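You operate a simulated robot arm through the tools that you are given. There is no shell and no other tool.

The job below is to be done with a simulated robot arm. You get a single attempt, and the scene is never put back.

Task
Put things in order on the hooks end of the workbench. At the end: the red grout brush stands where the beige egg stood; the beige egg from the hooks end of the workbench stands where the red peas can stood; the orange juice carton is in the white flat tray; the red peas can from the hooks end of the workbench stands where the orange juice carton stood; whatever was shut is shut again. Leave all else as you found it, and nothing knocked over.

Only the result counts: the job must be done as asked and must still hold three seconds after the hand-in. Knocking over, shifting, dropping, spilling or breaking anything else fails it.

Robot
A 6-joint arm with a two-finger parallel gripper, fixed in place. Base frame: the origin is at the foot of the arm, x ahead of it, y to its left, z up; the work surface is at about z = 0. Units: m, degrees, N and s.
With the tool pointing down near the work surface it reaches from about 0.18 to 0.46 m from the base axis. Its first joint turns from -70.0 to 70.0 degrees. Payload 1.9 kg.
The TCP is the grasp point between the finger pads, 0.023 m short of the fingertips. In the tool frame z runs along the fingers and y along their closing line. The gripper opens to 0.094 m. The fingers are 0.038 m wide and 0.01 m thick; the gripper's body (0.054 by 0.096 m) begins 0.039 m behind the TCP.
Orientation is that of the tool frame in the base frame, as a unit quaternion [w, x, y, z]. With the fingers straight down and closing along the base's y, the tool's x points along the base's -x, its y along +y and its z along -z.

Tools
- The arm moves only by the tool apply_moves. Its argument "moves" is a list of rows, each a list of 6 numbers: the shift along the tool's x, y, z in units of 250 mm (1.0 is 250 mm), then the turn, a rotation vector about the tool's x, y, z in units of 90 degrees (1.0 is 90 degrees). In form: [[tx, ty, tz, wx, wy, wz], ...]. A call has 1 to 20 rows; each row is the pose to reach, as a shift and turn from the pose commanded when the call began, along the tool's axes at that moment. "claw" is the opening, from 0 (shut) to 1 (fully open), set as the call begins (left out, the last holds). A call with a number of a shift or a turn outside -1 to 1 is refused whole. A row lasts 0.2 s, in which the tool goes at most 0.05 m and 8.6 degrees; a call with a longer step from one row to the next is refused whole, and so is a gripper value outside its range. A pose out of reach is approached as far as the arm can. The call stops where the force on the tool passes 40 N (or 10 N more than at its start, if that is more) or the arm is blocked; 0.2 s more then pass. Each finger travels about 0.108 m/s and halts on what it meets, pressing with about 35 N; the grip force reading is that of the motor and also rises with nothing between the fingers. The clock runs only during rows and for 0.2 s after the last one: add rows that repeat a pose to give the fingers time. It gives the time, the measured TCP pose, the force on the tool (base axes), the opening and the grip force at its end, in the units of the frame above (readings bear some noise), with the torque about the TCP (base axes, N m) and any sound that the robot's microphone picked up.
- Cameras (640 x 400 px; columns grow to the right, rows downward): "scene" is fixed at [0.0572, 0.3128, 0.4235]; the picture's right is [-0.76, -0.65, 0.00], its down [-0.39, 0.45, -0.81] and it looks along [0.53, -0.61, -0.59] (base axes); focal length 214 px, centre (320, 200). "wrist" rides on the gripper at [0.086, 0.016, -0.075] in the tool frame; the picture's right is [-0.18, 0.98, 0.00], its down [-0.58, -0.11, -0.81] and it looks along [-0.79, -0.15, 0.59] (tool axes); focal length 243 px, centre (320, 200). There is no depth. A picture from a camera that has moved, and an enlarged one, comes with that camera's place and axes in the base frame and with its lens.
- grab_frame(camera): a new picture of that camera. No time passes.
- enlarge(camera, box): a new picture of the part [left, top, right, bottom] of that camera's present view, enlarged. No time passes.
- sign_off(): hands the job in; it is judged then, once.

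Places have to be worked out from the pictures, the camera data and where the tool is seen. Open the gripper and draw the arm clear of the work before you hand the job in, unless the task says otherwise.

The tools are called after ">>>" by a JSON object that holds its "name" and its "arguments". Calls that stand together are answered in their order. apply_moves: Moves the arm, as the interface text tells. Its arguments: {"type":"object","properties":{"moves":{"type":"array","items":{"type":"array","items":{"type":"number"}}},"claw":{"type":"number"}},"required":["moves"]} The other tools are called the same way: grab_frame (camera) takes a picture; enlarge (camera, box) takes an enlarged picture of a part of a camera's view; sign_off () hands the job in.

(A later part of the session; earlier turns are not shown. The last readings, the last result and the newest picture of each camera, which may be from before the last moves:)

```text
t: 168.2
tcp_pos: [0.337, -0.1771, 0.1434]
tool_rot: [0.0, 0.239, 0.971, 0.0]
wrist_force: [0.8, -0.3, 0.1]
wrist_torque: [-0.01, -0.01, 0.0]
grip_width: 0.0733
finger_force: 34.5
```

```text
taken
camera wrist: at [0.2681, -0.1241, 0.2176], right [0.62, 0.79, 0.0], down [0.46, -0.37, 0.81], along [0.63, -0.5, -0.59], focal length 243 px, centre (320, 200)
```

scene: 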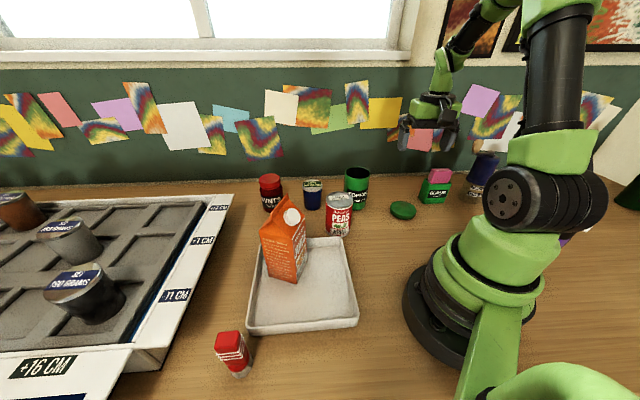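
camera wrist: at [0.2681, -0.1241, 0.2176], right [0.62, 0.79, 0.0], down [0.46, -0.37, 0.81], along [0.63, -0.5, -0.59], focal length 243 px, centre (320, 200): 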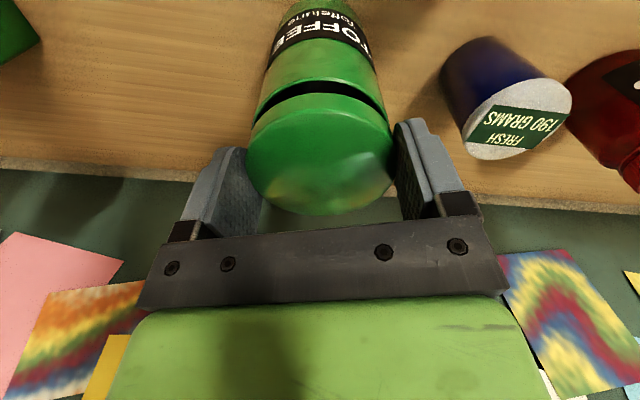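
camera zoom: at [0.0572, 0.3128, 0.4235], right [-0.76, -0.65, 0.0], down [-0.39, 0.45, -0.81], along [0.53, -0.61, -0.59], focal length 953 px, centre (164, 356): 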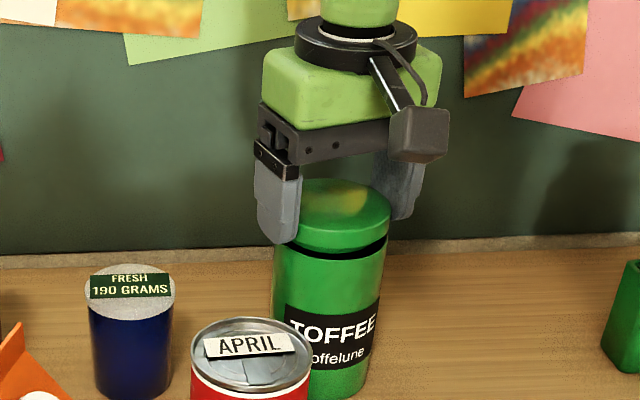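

Well aligned, with a thin gap left. I press down in 2 mm steps.

>>> {"name": "apply_moves", "arguments": {"moves": [[0, 0, 0.008, 0, 0, 0], [0, 0, 0.016, 0, 0, 0], [0, 0, 0.024, 0, 0, 0], [0, 0, 0.024, 0, 0, 0]]}}

>>> {"name": "apply_moves", "arguments": {"moves": [[0, 0, 0.006, 0, 0, 0], [0, 0, 0.012, 0, 0, 0], [0, 0, 0.012, 0, 0, 0]]}}

>>> {"name": "enlarge", "arguments": {"camera": "scene", "box": [310, 120, 400, 210]}}

```text
t: 168.9
tcp_pos: [0.3396, -0.1787, 0.1418]
tool_rot: [0.006, 0.239, 0.971, -0.002]
wrist_force: [-1.8, -0.2, 8.0]
wrist_torque: [-0.02, -0.14, -0.01]
grip_width: 0.073
finger_force: 34.9
stopped in row 3: the force on the tool passed its limit at 44 N (the readings are from after the stop); the commanded pose is now the measured one
```

```text
t: 169.5
tcp_pos: [0.3424, -0.1789, 0.1426]
tool_rot: [0.011, 0.238, 0.971, -0.002]
wrist_force: [-0.3, 0.3, 8.9]
wrist_torque: [-0.09, -0.16, 0.0]
grip_width: 0.0732
finger_force: 34.9
stopped in row 3: the force on the tool passed its limit at 43 N (the readings are from after the stop); the commanded pose is now the measured one
```

```text
4.44 times, centred on (355, 165) of scene
camera zoom: at [0.0572, 0.3128, 0.4235], right [-0.76, -0.65, 0.0], down [-0.39, 0.45, -0.81], along [0.53, -0.61, -0.59], focal length 953 px, centre (164, 356)
```

zoom: 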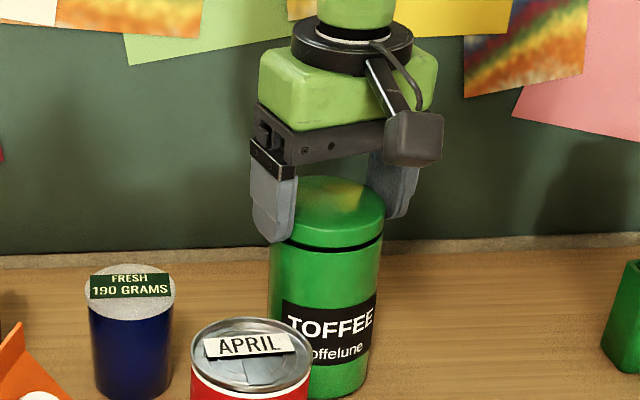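

The lid is sitting on the rim rather than in the mouth: the plug caught. I look at the seam from both cameras to find the offset.

>>> {"name": "enlarge", "arguments": {"camera": "wrist", "box": [220, 0, 420, 230]}}

>>> {"name": "enlarge", "arguments": {"camera": "scene", "box": [330, 145, 390, 205]}}

```text
1.74 times, centred on (320, 115) of wrist
camera zoom: at [0.271, -0.1247, 0.2145], right [0.62, 0.79, 0.0], down [0.45, -0.36, 0.82], along [0.65, -0.51, -0.57], focal length 422 px, centre (320, 348)
```

zoom: 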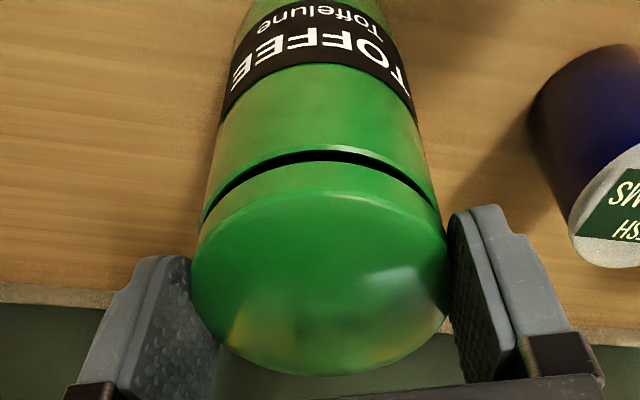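

```text
6.67 times, centred on (360, 175) of scene
camera zoom: at [0.0572, 0.3128, 0.4235], right [-0.76, -0.65, 0.0], down [-0.39, 0.45, -0.81], along [0.53, -0.61, -0.59], focal length 1430 px, centre (53, 367)
```

zoom: 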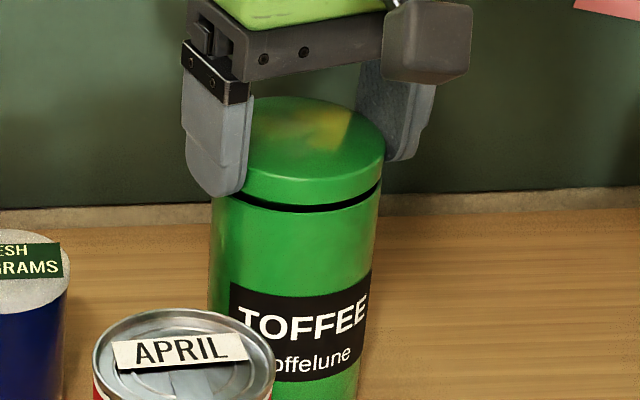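

The plug is in the mouth but a 3-4 mm gap remains on one side, so the lid is slightly cocked. I release it there, rise, and plan to press its centre with closed fingertips.

>>> {"name": "apply_moves", "arguments": {"moves": [[0, 0, 0, 0, 0, 0], [0, 0, 0, 0, 0, 0], [0, 0, 0, 0, 0, 0]], "claw": 0.95}}

>>> {"name": "grab_frame", "arguments": {"camera": "wrist"}}

>>> {"name": "enlarge", "arguments": {"camera": "scene", "box": [330, 145, 390, 205]}}

```text
t: 170.3
tcp_pos: [0.3408, -0.1796, 0.1417]
tool_rot: [0.01, 0.238, 0.971, -0.002]
wrist_force: [-0.4, 0.3, -0.5]
wrist_torque: [-0.02, -0.04, 0.0]
grip_width: 0.0892
finger_force: 0.0
```

```text
taken
camera wrist: at [0.2708, -0.1245, 0.2141], right [0.62, 0.79, 0.0], down [0.45, -0.36, 0.82], along [0.64, -0.5, -0.58], focal length 243 px, centre (320, 200)
```

wrist: 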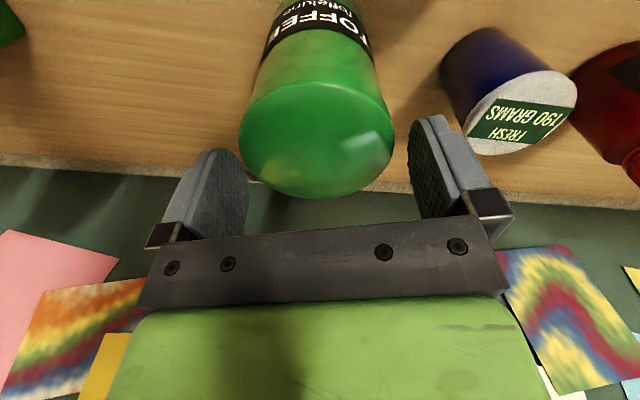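

```text
6.67 times, centred on (360, 175) of scene
camera zoom: at [0.0572, 0.3128, 0.4235], right [-0.76, -0.65, 0.0], down [-0.39, 0.45, -0.81], along [0.53, -0.61, -0.59], focal length 1430 px, centre (53, 367)
```

zoom: 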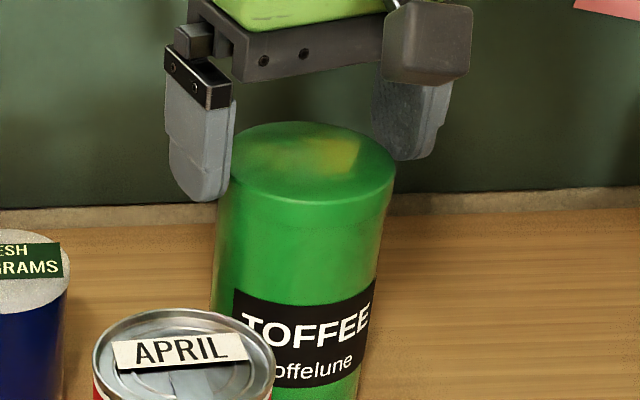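

Released, the lid dropped flush onto the can. To make sure it is really shut I rise, close the fingers, straighten the small tilt, and position over the lid centre.

>>> {"name": "apply_moves", "arguments": {"moves": [[0, 0, -0.06, 0, 0, 0], [0, 0, -0.14, 0, 0, 0], [0, 0, -0.22, 0, 0.006, 0], [0, 0, -0.28, 0, 0.013, 0], [0, 0, -0.28, 0, 0.013, 0]]}}

>>> {"name": "grab_frame", "arguments": {"camera": "wrist"}}

>>> {"name": "enlarge", "arguments": {"camera": "scene", "box": [220, 140, 380, 240]}}

```text
t: 171.5
tcp_pos: [0.3382, -0.1787, 0.2102]
tool_rot: [0.0, 0.238, 0.971, 0.001]
wrist_force: [0.7, 0.0, -0.6]
wrist_torque: [-0.02, 0.0, 0.04]
grip_width: 0.0892
finger_force: 0.1
```

```text
taken
camera wrist: at [0.2707, -0.1251, 0.285], right [0.62, 0.79, 0.0], down [0.46, -0.37, 0.81], along [0.63, -0.5, -0.59], focal length 243 px, centre (320, 200)
```

wrist: 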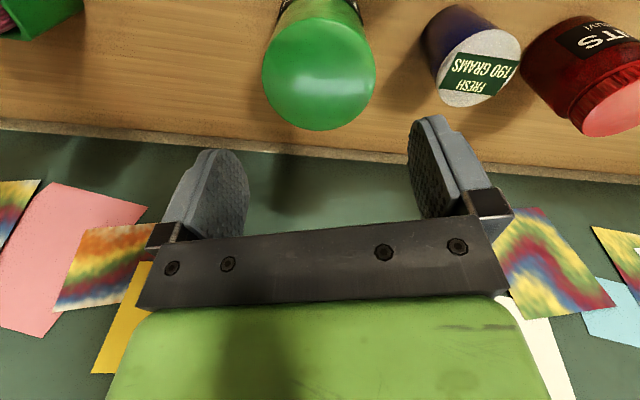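

```text
4.00 times, centred on (300, 190) of scene
camera zoom: at [0.0572, 0.3128, 0.4235], right [-0.76, -0.65, 0.0], down [-0.39, 0.45, -0.81], along [0.53, -0.61, -0.59], focal length 858 px, centre (400, 240)
```

zoom: 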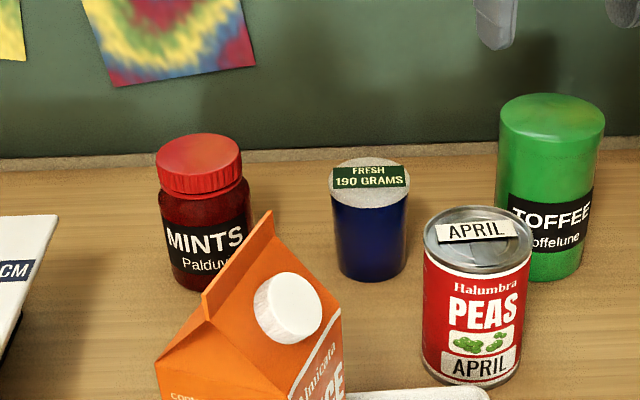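

Lid top and label now line up with the original picture. I close the fingers and press on the lid's centre to make sure it is shut.

>>> {"name": "apply_moves", "arguments": {"moves": [[0, 0, 0, 0, 0, 0], [0, 0, 0.05, 0, 0, 0], [0, 0, 0.1, 0, 0, 0], [0, 0, 0.15, 0, 0, 0], [0, 0, 0.19, 0, 0, 0], [0, 0, 0.19, 0, 0, 0]], "claw": 0}}

>>> {"name": "apply_moves", "arguments": {"moves": [[0, 0, 0.012, 0, 0, 0], [0, 0, 0.024, 0, 0, 0], [0, 0, 0.036, 0, 0, 0], [0, 0, 0.048, 0, 0, 0], [0, 0, 0.06, 0, 0, 0], [0, 0, 0.072, 0, 0, 0], [0, 0, 0.084, 0, 0, 0], [0, 0, 0.096, 0, 0, 0]]}}

>>> {"name": "enlarge", "arguments": {"camera": "scene", "box": [310, 120, 400, 210]}}

```text
t: 172.9
tcp_pos: [0.3398, -0.1784, 0.164]
tool_rot: [0.0, 0.239, 0.971, 0.0]
wrist_force: [0.2, 0.5, 0.5]
wrist_torque: [0.02, 0.02, 0.01]
grip_width: 0.0002
finger_force: 35.5
```

```text
t: 174.1
tcp_pos: [0.341, -0.1784, 0.1515]
tool_rot: [0.003, 0.24, 0.971, -0.001]
wrist_force: [-4.7, 2.0, 12.8]
wrist_torque: [0.17, 0.29, -0.04]
grip_width: 0.0004
finger_force: 34.7
heard: snap
stopped in row 6: the force on the tool passed its limit at 48 N (the readings are from after the stop); the commanded pose is now the measured one
```

```text
4.44 times, centred on (355, 165) of scene
camera zoom: at [0.0572, 0.3128, 0.4235], right [-0.76, -0.65, 0.0], down [-0.39, 0.45, -0.81], along [0.53, -0.61, -0.59], focal length 953 px, centre (164, 356)
```

zoom: 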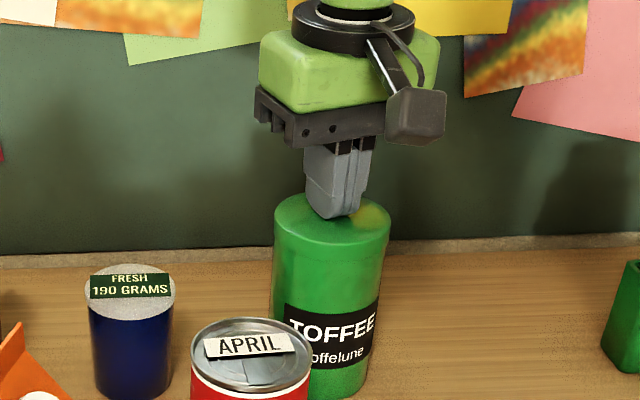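

A snap was heard: the lid is shut. I rise straight up and compare with the original crop again.

>>> {"name": "apply_moves", "arguments": {"moves": [[0, 0, -0.04, 0, 0, 0], [0, 0, -0.12, 0, 0, 0], [0, 0, -0.22, 0, 0.004, 0], [0, 0, -0.34, 0, 0.004, 0], [0, 0, -0.46, 0, 0.004, 0], [0, 0, -0.56, 0, 0.004, 0]]}}

>>> {"name": "enlarge", "arguments": {"camera": "scene", "box": [220, 140, 380, 240]}}

>>> {"name": "grab_frame", "arguments": {"camera": "wrist"}}

```text
t: 175.5
tcp_pos: [0.3395, -0.1788, 0.2929]
tool_rot: [-0.001, 0.239, 0.971, -0.001]
wrist_force: [0.4, 0.8, 0.6]
wrist_torque: [0.02, 0.03, 0.01]
grip_width: 0.0002
finger_force: 35.4
```

```text
4.00 times, centred on (300, 190) of scene
camera zoom: at [0.0572, 0.3128, 0.4235], right [-0.76, -0.65, 0.0], down [-0.39, 0.45, -0.81], along [0.53, -0.61, -0.59], focal length 858 px, centre (400, 240)
```

zoom: 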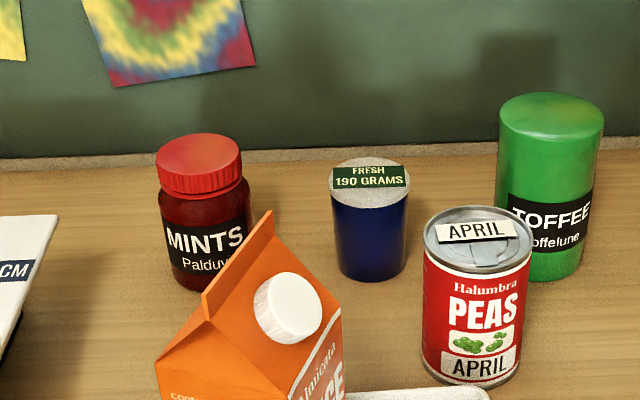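

```text
taken
camera wrist: at [0.2701, -0.1247, 0.3672], right [0.62, 0.78, 0.0], down [0.46, -0.37, 0.81], along [0.63, -0.5, -0.59], focal length 243 px, centre (320, 200)
```

wrist: 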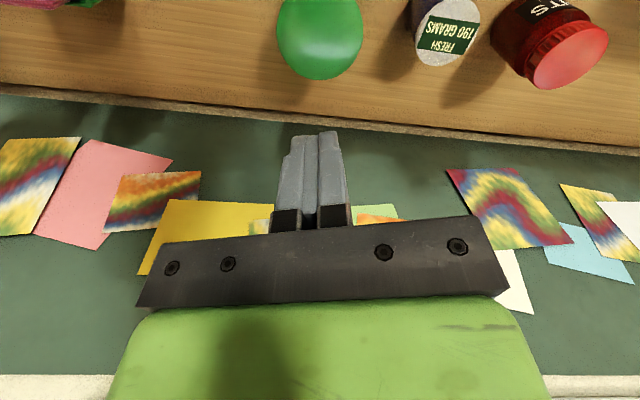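

TOFFEE matches its original look within about 2 mm and is shut. Next is the peas can, at about (0.304,-0.045): I move above it with the gripper open.

>>> {"name": "apply_moves", "arguments": {"moves": [[0.053, 0.058, 0, 0, 0, 0], [0.107, 0.117, 0, 0, 0, 0], [0.16, 0.175, 0, 0, 0, 0], [0.214, 0.233, 0, 0, 0, 0], [0.267, 0.291, 0, 0, 0, 0], [0.321, 0.35, 0, 0, 0, 0], [0.374, 0.408, 0, 0, 0, 0], [0.374, 0.408, 0.12, 0, 0, 0], [0.374, 0.408, 0.24, 0, 0, 0], [0.374, 0.408, 0.32, 0, 0, 0], [0.374, 0.408, 0.32, 0, 0, 0]], "claw": 1}}

>>> {"name": "grab_frame", "arguments": {"camera": "wrist"}}

>>> {"name": "enlarge", "arguments": {"camera": "scene", "box": [270, 120, 400, 250]}}

```text
t: 177.9
tcp_pos: [0.3035, -0.0452, 0.2109]
tool_rot: [-0.001, 0.24, 0.971, 0.0]
wrist_force: [-0.1, -0.4, 0.3]
wrist_torque: [-0.02, 0.02, 0.0]
grip_width: 0.0941
finger_force: 0.0
```

```text
taken
camera wrist: at [0.2357, 0.008, 0.2869], right [0.62, 0.78, 0.0], down [0.46, -0.37, 0.81], along [0.63, -0.5, -0.59], focal length 243 px, centre (320, 200)
```

wrist: 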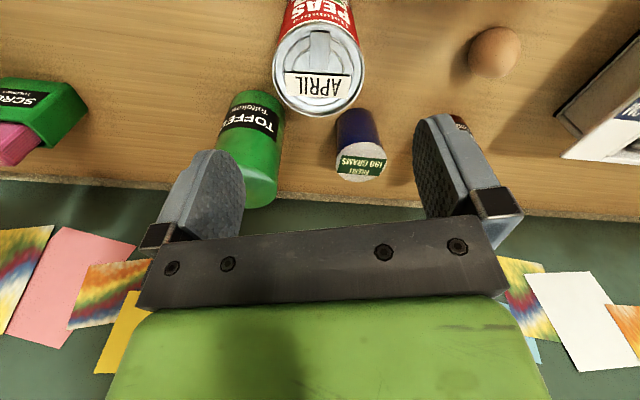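

```text
3.08 times, centred on (335, 185) of scene
camera zoom: at [0.0572, 0.3128, 0.4235], right [-0.76, -0.65, 0.0], down [-0.39, 0.45, -0.81], along [0.53, -0.61, -0.59], focal length 660 px, centre (274, 246)
```

zoom: 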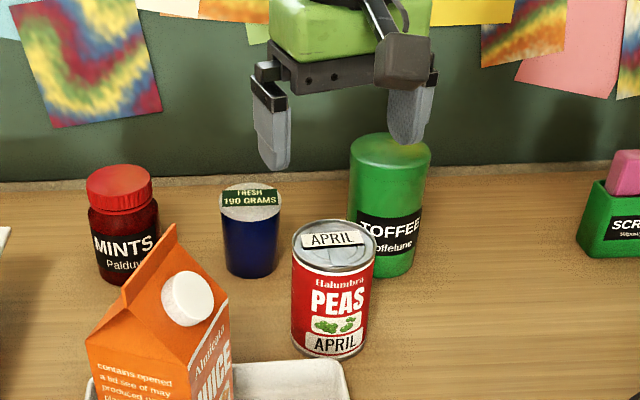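

The peas can is centred under the gripper within 3 mm. I descend to TCP 0.078 and close on it.

>>> {"name": "apply_moves", "arguments": {"moves": [[-0.008, 0, 0.08, 0, 0, 0], [-0.008, 0, 0.17, 0, 0, 0], [-0.008, 0, 0.26, 0, 0, 0], [-0.008, 0, 0.35, 0, 0, 0], [-0.008, 0, 0.43, 0, 0, 0], [-0.008, 0, 0.49, 0, 0, 0], [-0.008, 0, 0.5316, 0, 0, 0], [-0.008, 0, 0.5316, 0, 0, 0]]}}

>>> {"name": "apply_moves", "arguments": {"moves": [[0, 0, 0, 0, 0, 0], [0, 0, 0, 0, 0, 0], [0, 0, 0, 0, 0, 0], [0, 0, 0, 0, 0, 0]], "claw": 0.5}}

>>> {"name": "apply_moves", "arguments": {"moves": [[0, 0, -0.02, 0, 0, 0], [0, 0, -0.05, 0, 0, 0], [0, 0, -0.1, 0, 0, 0], [0, 0, -0.1, 0, 0, 0]]}}

>>> {"name": "enlarge", "arguments": {"camera": "scene", "box": [270, 120, 400, 250]}}

```text
t: 179.7
tcp_pos: [0.305, -0.0461, 0.079]
tool_rot: [-0.001, 0.239, 0.971, 0.0]
wrist_force: [-0.5, 0.1, 0.6]
wrist_torque: [0.01, -0.02, 0.01]
grip_width: 0.094
finger_force: 0.1
```

```text
t: 180.7
tcp_pos: [0.3054, -0.0439, 0.0792]
tool_rot: [-0.001, 0.24, 0.971, 0.0]
wrist_force: [0.5, -0.7, -0.7]
wrist_torque: [-0.07, -0.04, 0.0]
grip_width: 0.0676
finger_force: 35.0
```

```text
t: 181.7
tcp_pos: [0.3065, -0.0457, 0.1041]
tool_rot: [-0.001, 0.24, 0.971, -0.001]
wrist_force: [-0.4, 0.0, -3.9]
wrist_torque: [0.0, 0.01, 0.02]
grip_width: 0.0675
finger_force: 34.7
```

```text
3.08 times, centred on (335, 185) of scene
camera zoom: at [0.0572, 0.3128, 0.4235], right [-0.76, -0.65, 0.0], down [-0.39, 0.45, -0.81], along [0.53, -0.61, -0.59], focal length 660 px, centre (274, 246)
```

zoom: 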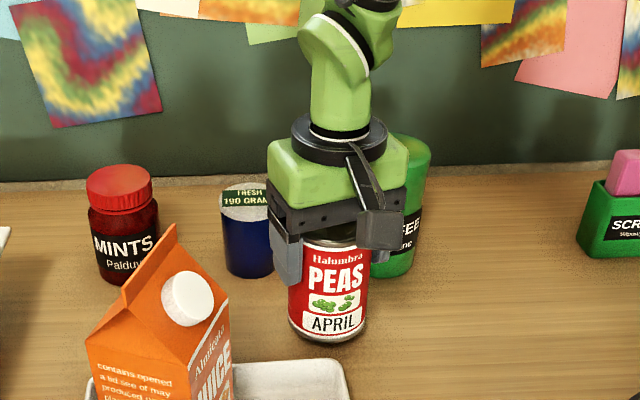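

The peas can is held firmly (about 0.4 kg). I lift it above everything and carry it to the carton's old place at (0.2068,-0.240).

>>> {"name": "apply_moves", "arguments": {"moves": [[0, 0, -0.08, 0, 0, 0], [0, 0, -0.16, 0, 0, 0], [0, 0, -0.24, 0, 0, 0], [0, 0, -0.32, 0, 0, 0], [0, 0, -0.4, 0, 0, 0], [0, 0, -0.464, 0, 0, 0], [-0.001, -0.067, -0.464, 0, 0, 0.018], [-0.002, -0.134, -0.464, 0, 0, 0.036], [-0.003, -0.202, -0.464, 0, 0, 0.055], [-0.004, -0.269, -0.464, 0, 0, 0.073], [-0.005, -0.336, -0.464, 0, 0, 0.091], [-0.006, -0.403, -0.464, 0, 0, 0.109], [-0.007, -0.471, -0.464, 0, 0, 0.128], [-0.009, -0.538, -0.464, 0, 0, 0.146], [-0.01, -0.605, -0.464, 0, 0, 0.164], [-0.011, -0.672, -0.464, 0, 0, 0.182], [-0.012, -0.74, -0.464, 0, 0, 0.2], [-0.013, -0.807, -0.464, 0, 0, 0.219], [-0.014, -0.874, -0.464, 0, 0, 0.237], [-0.014, -0.874, -0.464, 0, 0, 0.237]]}}

>>> {"name": "grab_frame", "arguments": {"camera": "scene"}}

```text
t: 185.9
tcp_pos: [0.2074, -0.2408, 0.2186]
tool_rot: [-0.002, 0.415, 0.91, 0.0]
wrist_force: [0.2, -0.1, -3.8]
wrist_torque: [0.03, -0.01, 0.01]
grip_width: 0.0673
finger_force: 34.8
```

```text
taken
```

scene: 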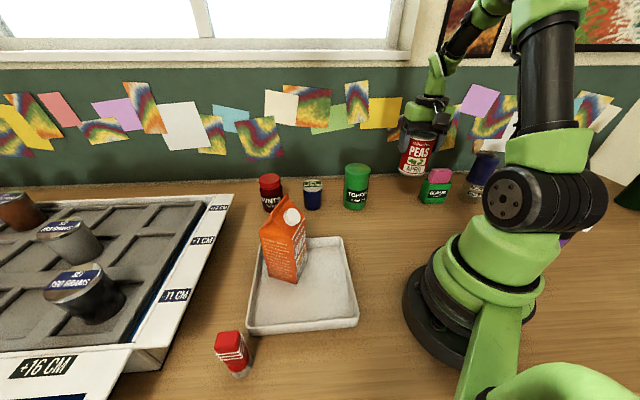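

Over the target, still gripped. I lower it to the bench, slowing near contact.

>>> {"name": "apply_moves", "arguments": {"moves": [[0, 0, 0.08, 0, 0, 0], [0, 0, 0.16, 0, 0, 0], [0, 0, 0.24, 0, 0, 0], [0, 0, 0.32, 0, 0, 0], [0, 0, 0.4, 0, 0, 0], [0, 0, 0.47, 0, 0, 0], [0, 0, 0.52, 0, 0, 0], [0, 0, 0.545, 0, 0, 0], [0, 0, 0.556, 0, 0, 0], [0, 0, 0.556, 0, 0, 0]]}}

>>> {"name": "apply_moves", "arguments": {"moves": [[0, 0, 0.004, 0, 0, 0], [0, 0, 0.008, 0, 0, 0], [0, 0, 0.008, 0, 0, 0]]}}

>>> {"name": "enlarge", "arguments": {"camera": "scene", "box": [350, 120, 470, 230]}}

```text
t: 188.1
tcp_pos: [0.2064, -0.2398, 0.0789]
tool_rot: [-0.001, 0.416, 0.909, 0.0]
wrist_force: [-0.5, 0.4, -4.1]
wrist_torque: [0.01, 0.01, -0.01]
grip_width: 0.0674
finger_force: 35.0
```

```text
t: 188.9
tcp_pos: [0.2069, -0.2404, 0.0785]
tool_rot: [0.0, 0.416, 0.909, 0.0]
wrist_force: [-7.6, 8.6, 32.3]
wrist_torque: [0.04, -0.08, -0.18]
grip_width: 0.0676
finger_force: 34.9
```

```text
3.64 times, centred on (410, 175) of scene
camera zoom: at [0.0571, 0.3128, 0.4235], right [-0.76, -0.65, 0.0], down [-0.39, 0.45, -0.81], along [0.53, -0.61, -0.59], focal length 780 px, centre (-7, 291)
```

zoom: 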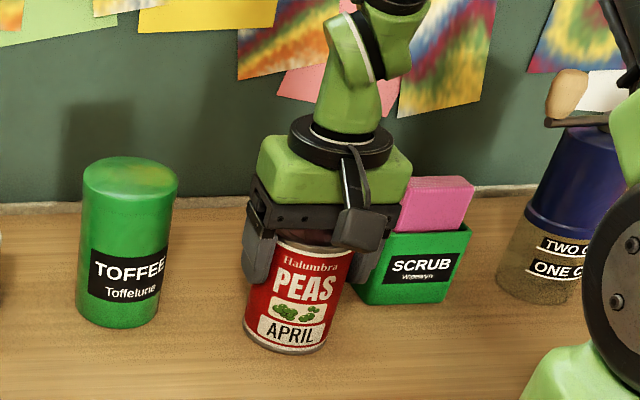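

On the bench (contact force seen). I ease off 1 mm, release, and rise straight up.

>>> {"name": "apply_moves", "arguments": {"moves": [[0, 0, -0.005, 0, 0, 0], [0, 0, -0.005, 0, 0, 0]]}}

>>> {"name": "apply_moves", "arguments": {"moves": [[0, 0, 0, 0, 0, 0], [0, 0, 0, 0, 0, 0], [0, 0, 0, 0, 0, 0]], "claw": 1}}

>>> {"name": "apply_moves", "arguments": {"moves": [[0, 0, -0.08, 0, 0, 0], [0, 0, -0.18, 0, 0, 0], [0, 0, -0.3, 0, 0, 0], [0, 0, -0.42, 0, 0, 0], [0, 0, -0.54, 0, 0, 0], [0, 0, -0.64, 0, 0, 0], [0, 0, -0.74, 0, 0, 0]]}}

>>> {"name": "grab_frame", "arguments": {"camera": "scene"}}

>>> {"name": "enlarge", "arguments": {"camera": "scene", "box": [370, 140, 466, 230]}}

```text
t: 189.5
tcp_pos: [0.2076, -0.2397, 0.0793]
tool_rot: [-0.002, 0.415, 0.91, 0.001]
wrist_force: [-0.6, 0.0, -4.6]
wrist_torque: [0.02, -0.02, 0.02]
grip_width: 0.0675
finger_force: 35.0
```

```text
t: 190.3
tcp_pos: [0.2082, -0.2399, 0.0795]
tool_rot: [0.0, 0.416, 0.909, 0.0]
wrist_force: [-0.4, -0.1, 0.0]
wrist_torque: [-0.02, -0.02, 0.02]
grip_width: 0.0941
finger_force: 0.0
```

```text
t: 191.9
tcp_pos: [0.2078, -0.2392, 0.2651]
tool_rot: [-0.001, 0.416, 0.91, 0.0]
wrist_force: [0.2, 0.3, -0.3]
wrist_torque: [-0.01, 0.0, 0.0]
grip_width: 0.0939
finger_force: 0.0
```

```text
taken
```

scene: 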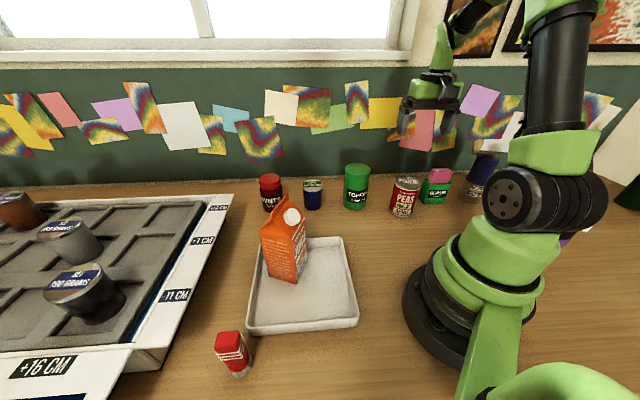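

```text
4.44 times, centred on (418, 185) of scene
camera zoom: at [0.0572, 0.3128, 0.4235], right [-0.76, -0.65, 0.0], down [-0.39, 0.45, -0.81], along [0.53, -0.61, -0.59], focal length 953 px, centre (-116, 267)
```

zoom: 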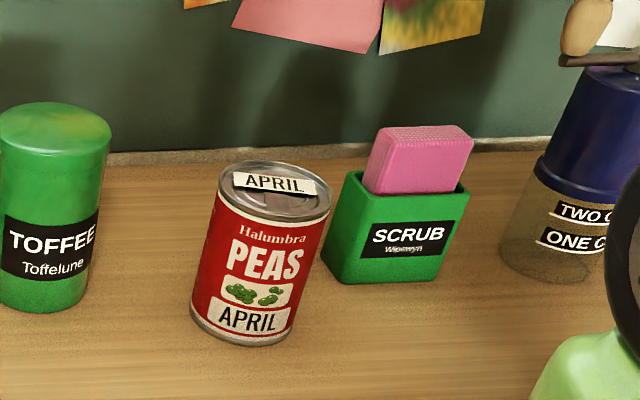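

Peas stands upright on the carton's old spot. Next the egg at about (0.4305,0.075): I fly there in two arcs, turning the wrist so the camera stays clear of the carton.

>>> {"name": "apply_moves", "arguments": {"moves": [[0.012, 0.078, 0, 0, 0, -0.034], [0.023, 0.155, 0, 0, 0, -0.069], [0.035, 0.233, 0, 0, 0, -0.103], [0.047, 0.31, 0, 0, 0, -0.137], [0.058, 0.388, 0, 0, 0, -0.171], [0.07, 0.465, 0, 0, 0, -0.206], [0.082, 0.543, 0, 0, 0, -0.24], [0.093, 0.62, 0, 0, 0, -0.274], [0.105, 0.698, 0, 0, 0, -0.308], [0.117, 0.775, 0, 0, 0, -0.343], [0.128, 0.853, 0, 0, 0, -0.377], [0.14, 0.93, 0, 0, 0, -0.411]], "claw": 0.68}}

>>> {"name": "apply_moves", "arguments": {"moves": [[-0.018, 0.065, 0, 0, 0, -0.046], [-0.037, 0.13, 0, 0, 0, -0.091], [-0.055, 0.196, 0, 0, 0, -0.137], [-0.073, 0.261, 0, 0, 0, -0.182], [-0.092, 0.326, 0, 0, 0, -0.228], [-0.11, 0.391, 0.05, 0, 0, -0.273], [-0.128, 0.457, 0.1, 0, 0, -0.319], [-0.147, 0.522, 0.15, 0, 0, -0.364], [-0.165, 0.587, 0.21, 0, 0, -0.41], [-0.165, 0.587, 0.26, 0, 0, -0.41], [-0.165, 0.587, 0.26, 0, 0, -0.41]]}}

>>> {"name": "grab_frame", "arguments": {"camera": "wrist"}}

>>> {"name": "grab_frame", "arguments": {"camera": "scene"}}

```text
t: 194.5
tcp_pos: [0.3617, -0.0622, 0.2639]
tool_rot: [-0.001, 0.104, 0.995, 0.001]
wrist_force: [-0.8, -0.5, 0.3]
wrist_torque: [0.04, -0.02, -0.02]
grip_width: 0.0639
finger_force: 0.0
```

```text
t: 196.9
tcp_pos: [0.431, 0.073, 0.1995]
tool_rot: [0.0, -0.216, 0.976, 0.001]
wrist_force: [-0.1, 0.2, 0.6]
wrist_torque: [-0.01, -0.04, -0.01]
grip_width: 0.0638
finger_force: 0.1
```

```text
taken
camera wrist: at [0.3458, 0.052, 0.2739], right [-0.25, 0.97, 0.0], down [0.57, 0.14, 0.81], along [0.78, 0.2, -0.59], focal length 243 px, centre (320, 200)
```

wrist: 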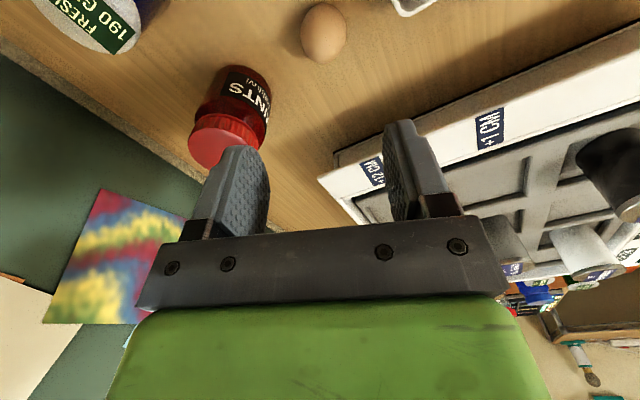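

```text
taken
```

scene: 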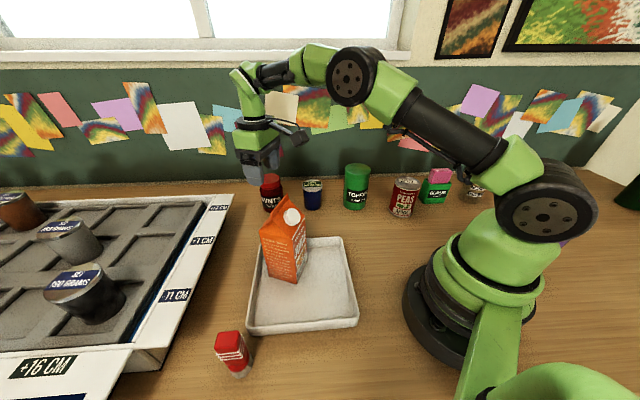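

The egg is centred under the gripper (about 3 mm to +y). I descend in two stages, correcting, first to 0.09.

>>> {"name": "apply_moves", "arguments": {"moves": [[0, 0.005, 0.1, 0, 0, 0], [0, 0.011, 0.2, 0, 0, 0], [0, 0.011, 0.3, 0, 0, 0], [0, 0.011, 0.38, 0, 0, 0], [0, 0.011, 0.438, 0, 0, 0], [0, 0.011, 0.438, 0, 0, 0]]}}

>>> {"name": "grab_frame", "arguments": {"camera": "wrist"}}

>>> {"name": "enlarge", "arguments": {"camera": "scene", "box": [220, 130, 340, 250]}}

```text
t: 198.3
tcp_pos: [0.4293, 0.0754, 0.0919]
tool_rot: [0.0, -0.214, 0.977, 0.001]
wrist_force: [0.2, 0.5, -0.3]
wrist_torque: [0.0, -0.02, -0.01]
grip_width: 0.0641
finger_force: 0.2
```

```text
taken
camera wrist: at [0.3445, 0.0539, 0.1655], right [-0.25, 0.97, 0.0], down [0.57, 0.14, 0.81], along [0.78, 0.2, -0.59], focal length 243 px, centre (320, 200)
```

wrist: 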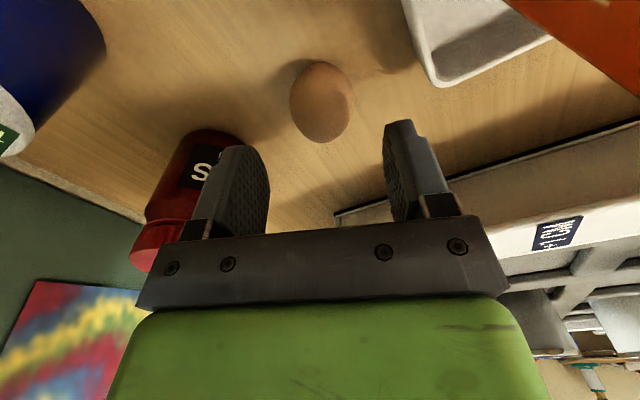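

```text
3.33 times, centred on (280, 190) of scene
camera zoom: at [0.0572, 0.3128, 0.4235], right [-0.76, -0.65, 0.0], down [-0.39, 0.45, -0.81], along [0.53, -0.61, -0.59], focal length 715 px, centre (453, 233)
```

zoom: 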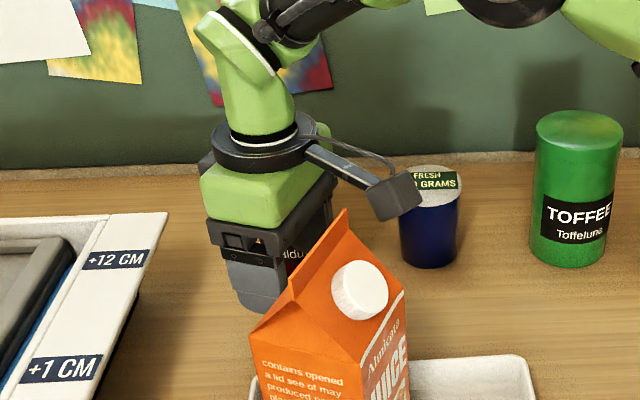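

Aligned to about 1 mm; the egg is about 41 mm wide. I descend to TCP 0.028 with the fingers still open at 64 mm.

>>> {"name": "apply_moves", "arguments": {"moves": [[0, 0, 0.06, 0, 0, 0], [0, 0, 0.12, 0, 0, 0], [0, 0, 0.18, 0, 0, 0], [0, 0, 0.22, 0, 0, 0], [0, 0, 0.2556, 0, 0, 0], [0, 0, 0.2556, 0, 0, 0]]}}

>>> {"name": "grab_frame", "arguments": {"camera": "wrist"}}

```text
t: 199.7
tcp_pos: [0.4273, 0.0779, 0.0269]
tool_rot: [0.0, -0.215, 0.977, 0.001]
wrist_force: [1.0, -0.3, -0.8]
wrist_torque: [0.03, -0.01, 0.02]
grip_width: 0.0638
finger_force: 0.1
```

```text
taken
camera wrist: at [0.3447, 0.0541, 0.1015], right [-0.25, 0.97, 0.0], down [0.57, 0.14, 0.81], along [0.78, 0.2, -0.59], focal length 243 px, centre (320, 200)
```

wrist: 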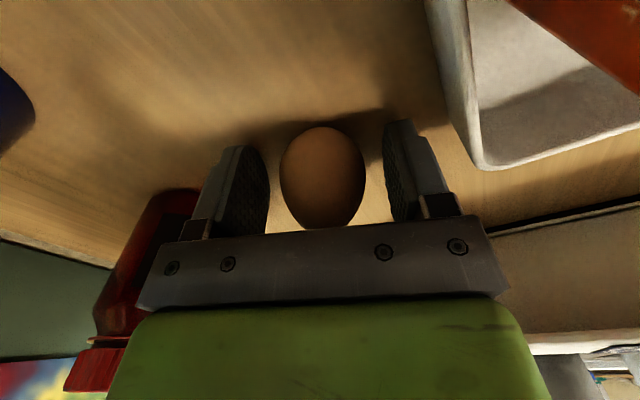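

The egg sits centred between the pads. I close in small steps to find contact without squeezing hard.

>>> {"name": "apply_moves", "arguments": {"moves": [[0, 0, 0, 0, 0, 0], [0, 0, 0, 0, 0, 0], [0, 0, 0, 0, 0, 0]], "claw": 0.46}}

>>> {"name": "apply_moves", "arguments": {"moves": [[0, 0, 0, 0, 0, 0], [0, 0, 0, 0, 0, 0]], "claw": 0.445}}

```text
t: 200.5
tcp_pos: [0.4296, 0.0758, 0.0267]
tool_rot: [0.0, -0.215, 0.977, 0.001]
wrist_force: [-0.5, -0.2, 0.5]
wrist_torque: [-0.03, -0.02, -0.01]
grip_width: 0.0432
finger_force: 0.1
```

```text
t: 201.1
tcp_pos: [0.429, 0.0773, 0.0285]
tool_rot: [0.0, -0.214, 0.977, 0.001]
wrist_force: [-0.5, 0.4, 0.2]
wrist_torque: [0.0, 0.03, 0.05]
grip_width: 0.0424
finger_force: 0.7
```

Contact begins near 0.0424 with a light 0.7 N. I tighten a little more to see how the force builds.

>>> {"name": "apply_moves", "arguments": {"moves": [[0, 0, 0, 0, 0, 0], [0, 0, 0, 0, 0, 0]], "claw": 0.43}}

>>> {"name": "apply_moves", "arguments": {"moves": [[0, 0, 0, 0, 0, 0], [0, 0, 0, 0, 0, 0]], "claw": 0.42}}

```text
t: 201.7
tcp_pos: [0.4288, 0.0767, 0.0282]
tool_rot: [0.0, -0.214, 0.977, 0.0]
wrist_force: [0.4, 0.2, 0.6]
wrist_torque: [-0.02, -0.01, 0.0]
grip_width: 0.0417
finger_force: 1.2
```

```text
t: 202.3
tcp_pos: [0.4294, 0.0755, 0.0279]
tool_rot: [0.0, -0.214, 0.977, 0.001]
wrist_force: [-1.5, -0.3, 2.3]
wrist_torque: [-0.03, 0.03, -0.04]
grip_width: 0.0411
finger_force: 35.0
```

The grip jumped to 35 N at 0.0411 with no sound. I check that the egg is whole.

>>> {"name": "enlarge", "arguments": {"camera": "wrist", "box": [230, 90, 430, 240]}}

```text
2.67 times, centred on (330, 165) of wrist
camera zoom: at [0.3447, 0.054, 0.1017], right [-0.25, 0.97, 0.0], down [0.57, 0.14, 0.81], along [0.78, 0.2, -0.59], focal length 647 px, centre (293, 293)
```

zoom: 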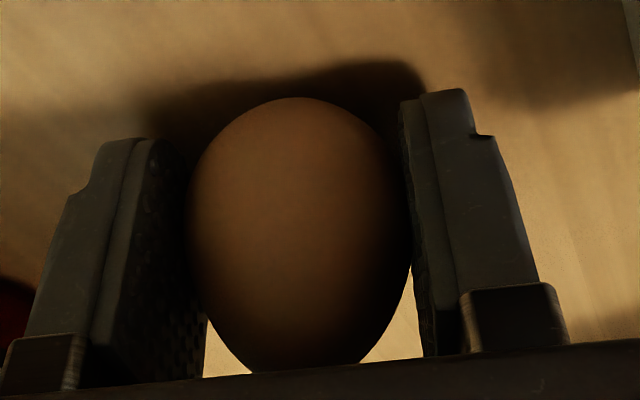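

The egg is whole and held. I lift it gently 2 cm and then to 0.20.

>>> {"name": "apply_moves", "arguments": {"moves": [[0, 0, -0.016, 0, 0, 0], [0, 0, -0.04, 0, 0, 0], [0, 0, -0.08, 0, 0, 0], [0, 0, -0.08, 0, 0, 0]]}}

>>> {"name": "grab_frame", "arguments": {"camera": "wrist"}}

```text
t: 203.3
tcp_pos: [0.4306, 0.0761, 0.048]
tool_rot: [-0.001, -0.215, 0.977, 0.001]
wrist_force: [-0.9, -0.2, -1.4]
wrist_torque: [0.0, 0.0, 0.02]
grip_width: 0.041
finger_force: 35.2
```

```text
taken
camera wrist: at [0.3452, 0.0535, 0.1216], right [-0.25, 0.97, 0.0], down [0.57, 0.14, 0.81], along [0.78, 0.2, -0.59], focal length 243 px, centre (320, 200)
```

wrist: 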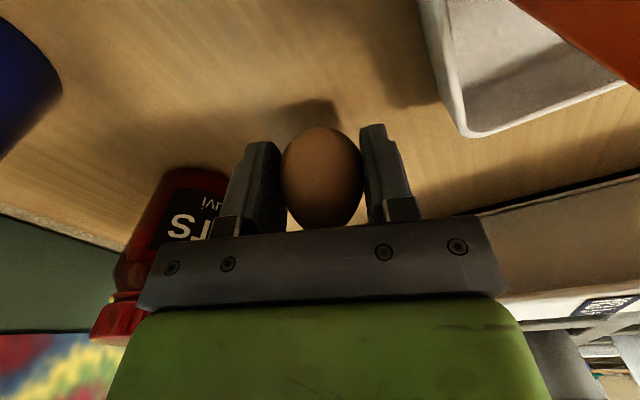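

Egg held securely. I raise it to 0.15 and carry it over to the peas can's old spot at (0.301,-0.0455).

>>> {"name": "apply_moves", "arguments": {"moves": [[0, 0, -0.06, 0, 0, 0], [0, 0, -0.14, 0, 0, 0], [0, 0, -0.23, 0, 0, 0], [0, 0, -0.32, 0, 0, 0], [0, 0, -0.4, 0, 0, 0], [0.056, -0.019, -0.4, 0, 0, 0.031], [0.112, -0.038, -0.4, 0, 0, 0.063], [0.168, -0.056, -0.4, 0, 0, 0.094], [0.224, -0.075, -0.4, 0, 0, 0.126], [0.28, -0.094, -0.4, 0, 0, 0.157], [0.336, -0.113, -0.4, 0, 0, 0.189], [0.392, -0.132, -0.4, 0, 0, 0.22], [0.448, -0.151, -0.4, 0, 0, 0.252], [0.504, -0.17, -0.4, 0, 0, 0.283], [0.56, -0.188, -0.4, 0, 0, 0.315], [0.616, -0.207, -0.4, 0, 0, 0.346], [0.672, -0.226, -0.4, 0, 0, 0.378], [0.672, -0.226, -0.4, 0, 0, 0.378]]}}

>>> {"name": "grab_frame", "arguments": {"camera": "scene"}}

>>> {"name": "grab_frame", "arguments": {"camera": "wrist"}}

```text
t: 207.1
tcp_pos: [0.3006, -0.0463, 0.1458]
tool_rot: [-0.001, 0.082, 0.997, 0.001]
wrist_force: [-0.9, 0.4, -0.5]
wrist_torque: [0.0, 0.04, -0.01]
grip_width: 0.041
finger_force: 34.9
```

```text
taken
```

scene: 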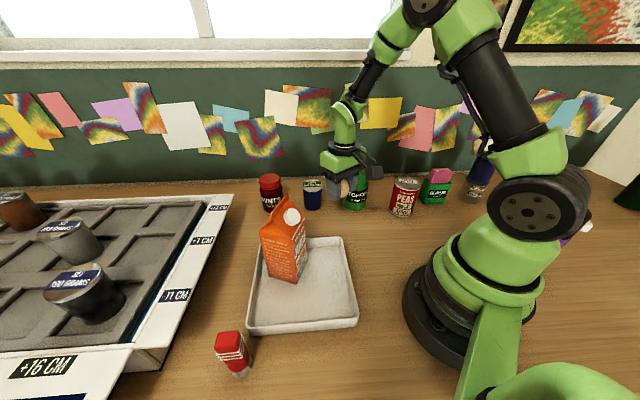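

```text
taken
camera wrist: at [0.2191, -0.0169, 0.2205], right [0.34, 0.94, 0.0], down [0.56, -0.2, 0.81], along [0.76, -0.27, -0.59], focal length 243 px, centre (320, 200)
```

wrist: 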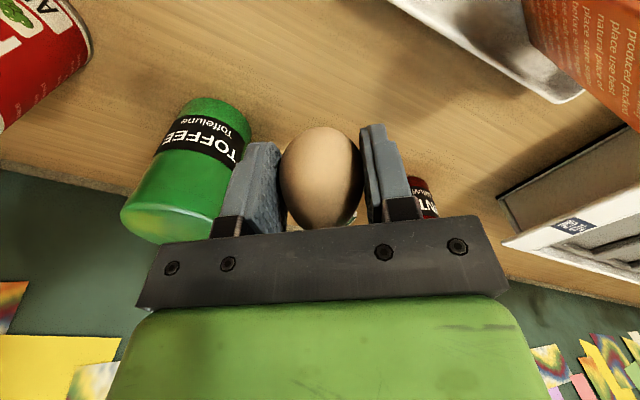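

Over the spot with the egg firm. I lower to just above the bench.

>>> {"name": "apply_moves", "arguments": {"moves": [[0, 0, 0.08, 0, 0, 0], [0, 0, 0.16, 0, 0, 0], [0, 0, 0.24, 0, 0, 0], [0, 0, 0.32, 0, 0, 0], [0, 0, 0.39, 0, 0, 0], [0, 0, 0.44, 0, 0, 0], [0, 0, 0.465, 0, 0, 0], [0, 0, 0.474, 0, 0, 0], [0, 0, 0.474, 0, 0, 0]]}}

>>> {"name": "apply_moves", "arguments": {"moves": [[0, 0, 0.002, 0, 0, 0], [0, 0, 0.004, 0, 0, 0], [0, 0, 0.004, 0, 0, 0]]}}

>>> {"name": "enlarge", "arguments": {"camera": "scene", "box": [280, 150, 400, 250]}}

```text
t: 209.1
tcp_pos: [0.3005, -0.046, 0.0272]
tool_rot: [0.0, 0.08, 0.997, 0.0]
wrist_force: [-0.1, 0.2, -0.7]
wrist_torque: [0.0, 0.03, -0.02]
grip_width: 0.041
finger_force: 35.1
```

```text
t: 209.9
tcp_pos: [0.3015, -0.0454, 0.0279]
tool_rot: [0.0, 0.08, 0.997, 0.0]
wrist_force: [-1.8, -5.2, 11.7]
wrist_torque: [-0.27, 0.03, -0.03]
grip_width: 0.0409
finger_force: 34.5
```

```text
4.00 times, centred on (340, 200) of scene
camera zoom: at [0.0572, 0.3128, 0.4235], right [-0.76, -0.65, 0.0], down [-0.39, 0.45, -0.81], along [0.53, -0.61, -0.59], focal length 858 px, centre (240, 200)
```

zoom: 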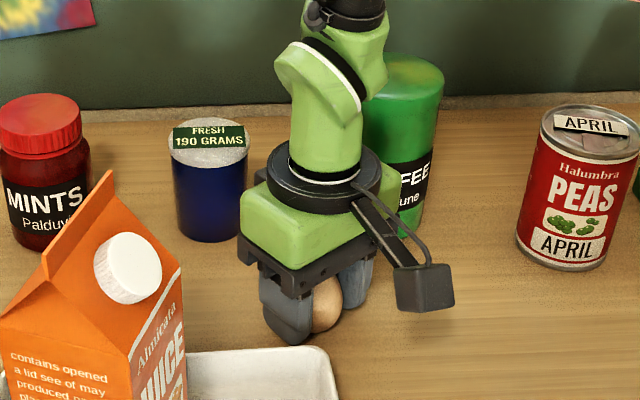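

The egg touches the bench. I ease off slightly and open in stages.

>>> {"name": "apply_moves", "arguments": {"moves": [[0, 0, -0.0016, 0, 0, 0], [0, 0, -0.0016, 0, 0, 0]]}}

>>> {"name": "apply_moves", "arguments": {"moves": [[0, 0, 0, 0, 0, 0], [0, 0, 0, 0, 0, 0], [0, 0, 0, 0, 0, 0]], "claw": 0.47}}

>>> {"name": "grab_frame", "arguments": {"camera": "wrist"}}

```text
t: 210.5
tcp_pos: [0.3021, -0.0462, 0.0282]
tool_rot: [-0.001, 0.08, 0.997, 0.0]
wrist_force: [1.3, -2.1, 7.3]
wrist_torque: [-0.16, -0.05, 0.03]
grip_width: 0.0406
finger_force: 35.6
```

```text
t: 211.3
tcp_pos: [0.3007, -0.0453, 0.0263]
tool_rot: [-0.001, 0.081, 0.997, -0.001]
wrist_force: [-0.3, 0.7, 0.3]
wrist_torque: [0.02, -0.01, 0.01]
grip_width: 0.0443
finger_force: 0.0
```

```text
taken
camera wrist: at [0.2188, -0.0166, 0.1021], right [0.34, 0.94, 0.0], down [0.56, -0.2, 0.81], along [0.76, -0.27, -0.59], focal length 243 px, centre (320, 200)
```

wrist: 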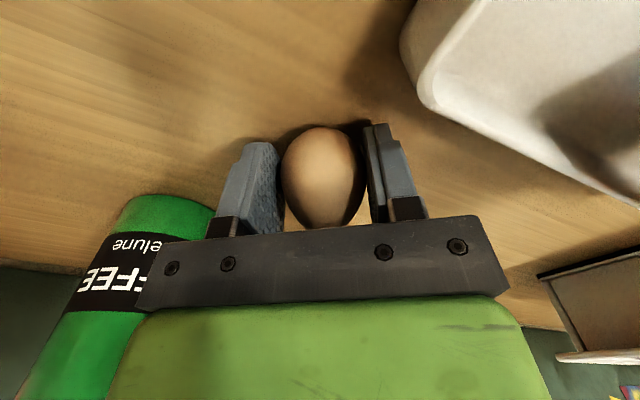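

The egg stands between the loosened pads. I open to 0.062 and rise straight up.

>>> {"name": "apply_moves", "arguments": {"moves": [[0, 0, 0, 0, 0, 0], [0, 0, 0, 0, 0, 0], [0, 0, 0, 0, 0, 0]], "claw": 0.64}}

>>> {"name": "apply_moves", "arguments": {"moves": [[0, 0, -0.06, 0, 0, 0], [0, 0, -0.14, 0, 0, 0], [0, 0, -0.24, 0, 0, 0], [0, 0, -0.36, 0, 0, 0], [0, 0, -0.5, 0, 0, 0], [0, 0, -0.64, 0, 0, 0], [0, 0, -0.78, 0, 0, 0], [0, 0, -0.92, 0, 0, 0]]}}

>>> {"name": "grab_frame", "arguments": {"camera": "scene"}}

>>> {"name": "enlarge", "arguments": {"camera": "scene", "box": [280, 150, 400, 250]}}

```text
t: 212.1
tcp_pos: [0.3017, -0.0458, 0.0272]
tool_rot: [-0.001, 0.08, 0.997, 0.0]
wrist_force: [1.2, -0.1, 0.2]
wrist_torque: [0.02, -0.04, 0.02]
grip_width: 0.0601
finger_force: 0.1
```

```text
t: 213.9
tcp_pos: [0.3014, -0.0462, 0.2587]
tool_rot: [-0.001, 0.081, 0.997, 0.0]
wrist_force: [0.0, -0.2, -1.0]
wrist_torque: [0.01, 0.01, -0.02]
grip_width: 0.0603
finger_force: 0.0
```

```text
taken
```

scene: 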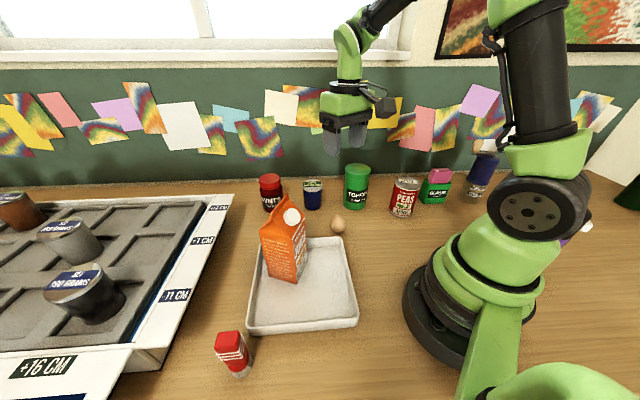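

```text
4.00 times, centred on (340, 200) of scene
camera zoom: at [0.0572, 0.3128, 0.4235], right [-0.76, -0.65, 0.0], down [-0.39, 0.45, -0.81], along [0.53, -0.61, -0.59], focal length 858 px, centre (240, 200)
```

zoom: 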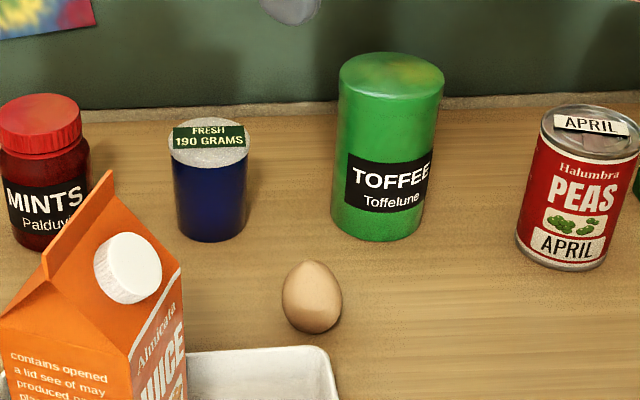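

The egg stands on the peas can's old spot. Last item: the red brush near (0.224,0.305). I fly over the carton at a safe height to view the brush.

>>> {"name": "apply_moves", "arguments": {"moves": [[0.031, 0.074, -0.03, 0, 0, -0.034], [0.062, 0.149, -0.06, 0, 0, -0.068], [0.092, 0.223, -0.085, 0, 0, -0.102], [0.123, 0.297, -0.085, 0, 0, -0.136], [0.154, 0.372, -0.085, 0, 0, -0.171], [0.185, 0.446, -0.085, 0, 0, -0.205], [0.215, 0.52, -0.085, 0, 0, -0.239], [0.246, 0.595, -0.085, 0, 0, -0.273], [0.277, 0.669, -0.085, 0, 0, -0.307]], "claw": 1}}

>>> {"name": "apply_moves", "arguments": {"moves": [[-0.008, 0.071, 0, 0, 0, -0.031], [-0.016, 0.141, 0, 0, 0, -0.061], [-0.025, 0.212, 0, 0, 0, -0.092], [-0.033, 0.282, 0, 0, 0, -0.123], [-0.041, 0.353, 0, 0, 0, -0.154], [-0.049, 0.424, 0, 0, 0, -0.184], [-0.057, 0.494, 0, 0, 0, -0.215], [-0.066, 0.565, 0, 0, 0, -0.246], [-0.074, 0.635, 0, 0, 0, -0.276], [-0.082, 0.706, 0, 0, 0, -0.307], [-0.082, 0.706, 0, 0, 0, -0.307]]}}

>>> {"name": "grab_frame", "arguments": {"camera": "wrist"}}

>>> {"name": "grab_frame", "arguments": {"camera": "scene"}}

```text
t: 215.9
tcp_pos: [0.2607, 0.1328, 0.2796]
tool_rot: [-0.001, -0.16, 0.987, 0.001]
wrist_force: [-1.3, -0.4, 0.0]
wrist_torque: [-0.01, -0.01, -0.02]
grip_width: 0.0937
finger_force: 0.1
```

```text
t: 218.3
tcp_pos: [0.2238, 0.3042, 0.2789]
tool_rot: [0.0, -0.391, 0.92, 0.001]
wrist_force: [0.6, -0.2, -0.2]
wrist_torque: [-0.01, 0.03, -0.04]
grip_width: 0.0938
finger_force: 0.0
```

```text
taken
camera wrist: at [0.1527, 0.2521, 0.3534], right [-0.58, 0.81, 0.0], down [0.48, 0.34, 0.81], along [0.66, 0.47, -0.59], focal length 243 px, centre (320, 200)
```

wrist: 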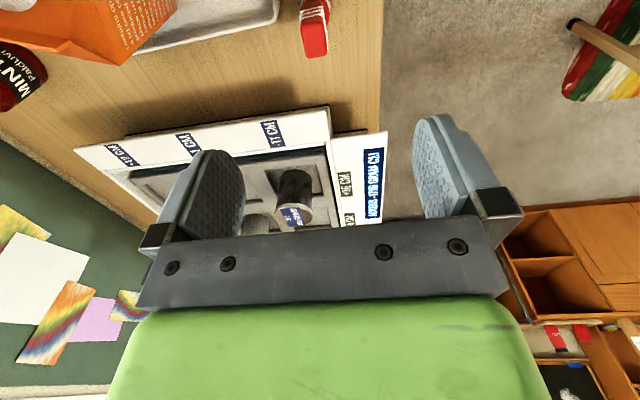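

```text
taken
```

scene: 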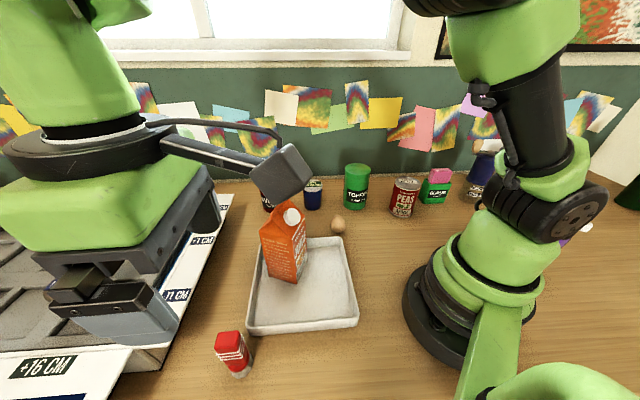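

The brush is just under the view's top edge. I enlarge it to measure its centre and orientation.

>>> {"name": "enlarge", "arguments": {"camera": "wrist", "box": [270, 0, 370, 80]}}

>>> {"name": "enlarge", "arguments": {"camera": "scene", "box": [180, 300, 340, 400]}}

```text
5.00 times, centred on (320, 40) of wrist
camera zoom: at [0.1527, 0.2521, 0.3534], right [-0.58, 0.81, 0.0], down [0.48, 0.34, 0.81], along [0.66, 0.47, -0.59], focal length 1213 px, centre (320, 1000)
```

zoom: 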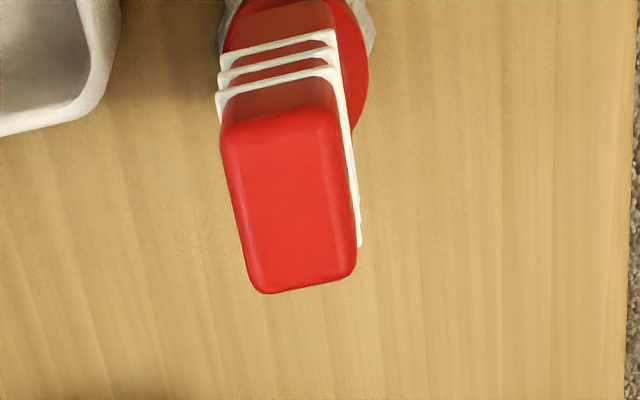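

```text
4.00 times, centred on (260, 350) of scene
camera zoom: at [0.0572, 0.3128, 0.4235], right [-0.76, -0.65, 0.0], down [-0.39, 0.45, -0.81], along [0.53, -0.61, -0.59], focal length 858 px, centre (560, -400)
```

zoom: 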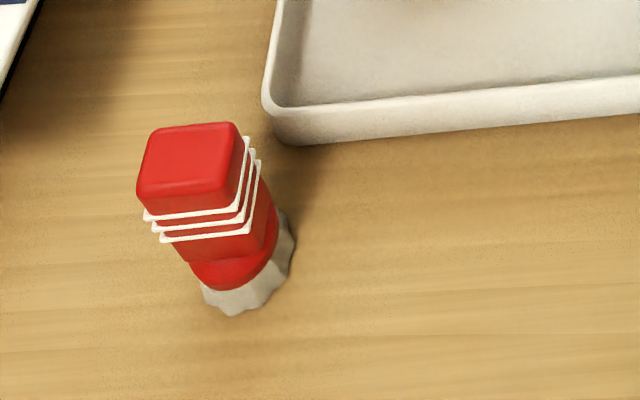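

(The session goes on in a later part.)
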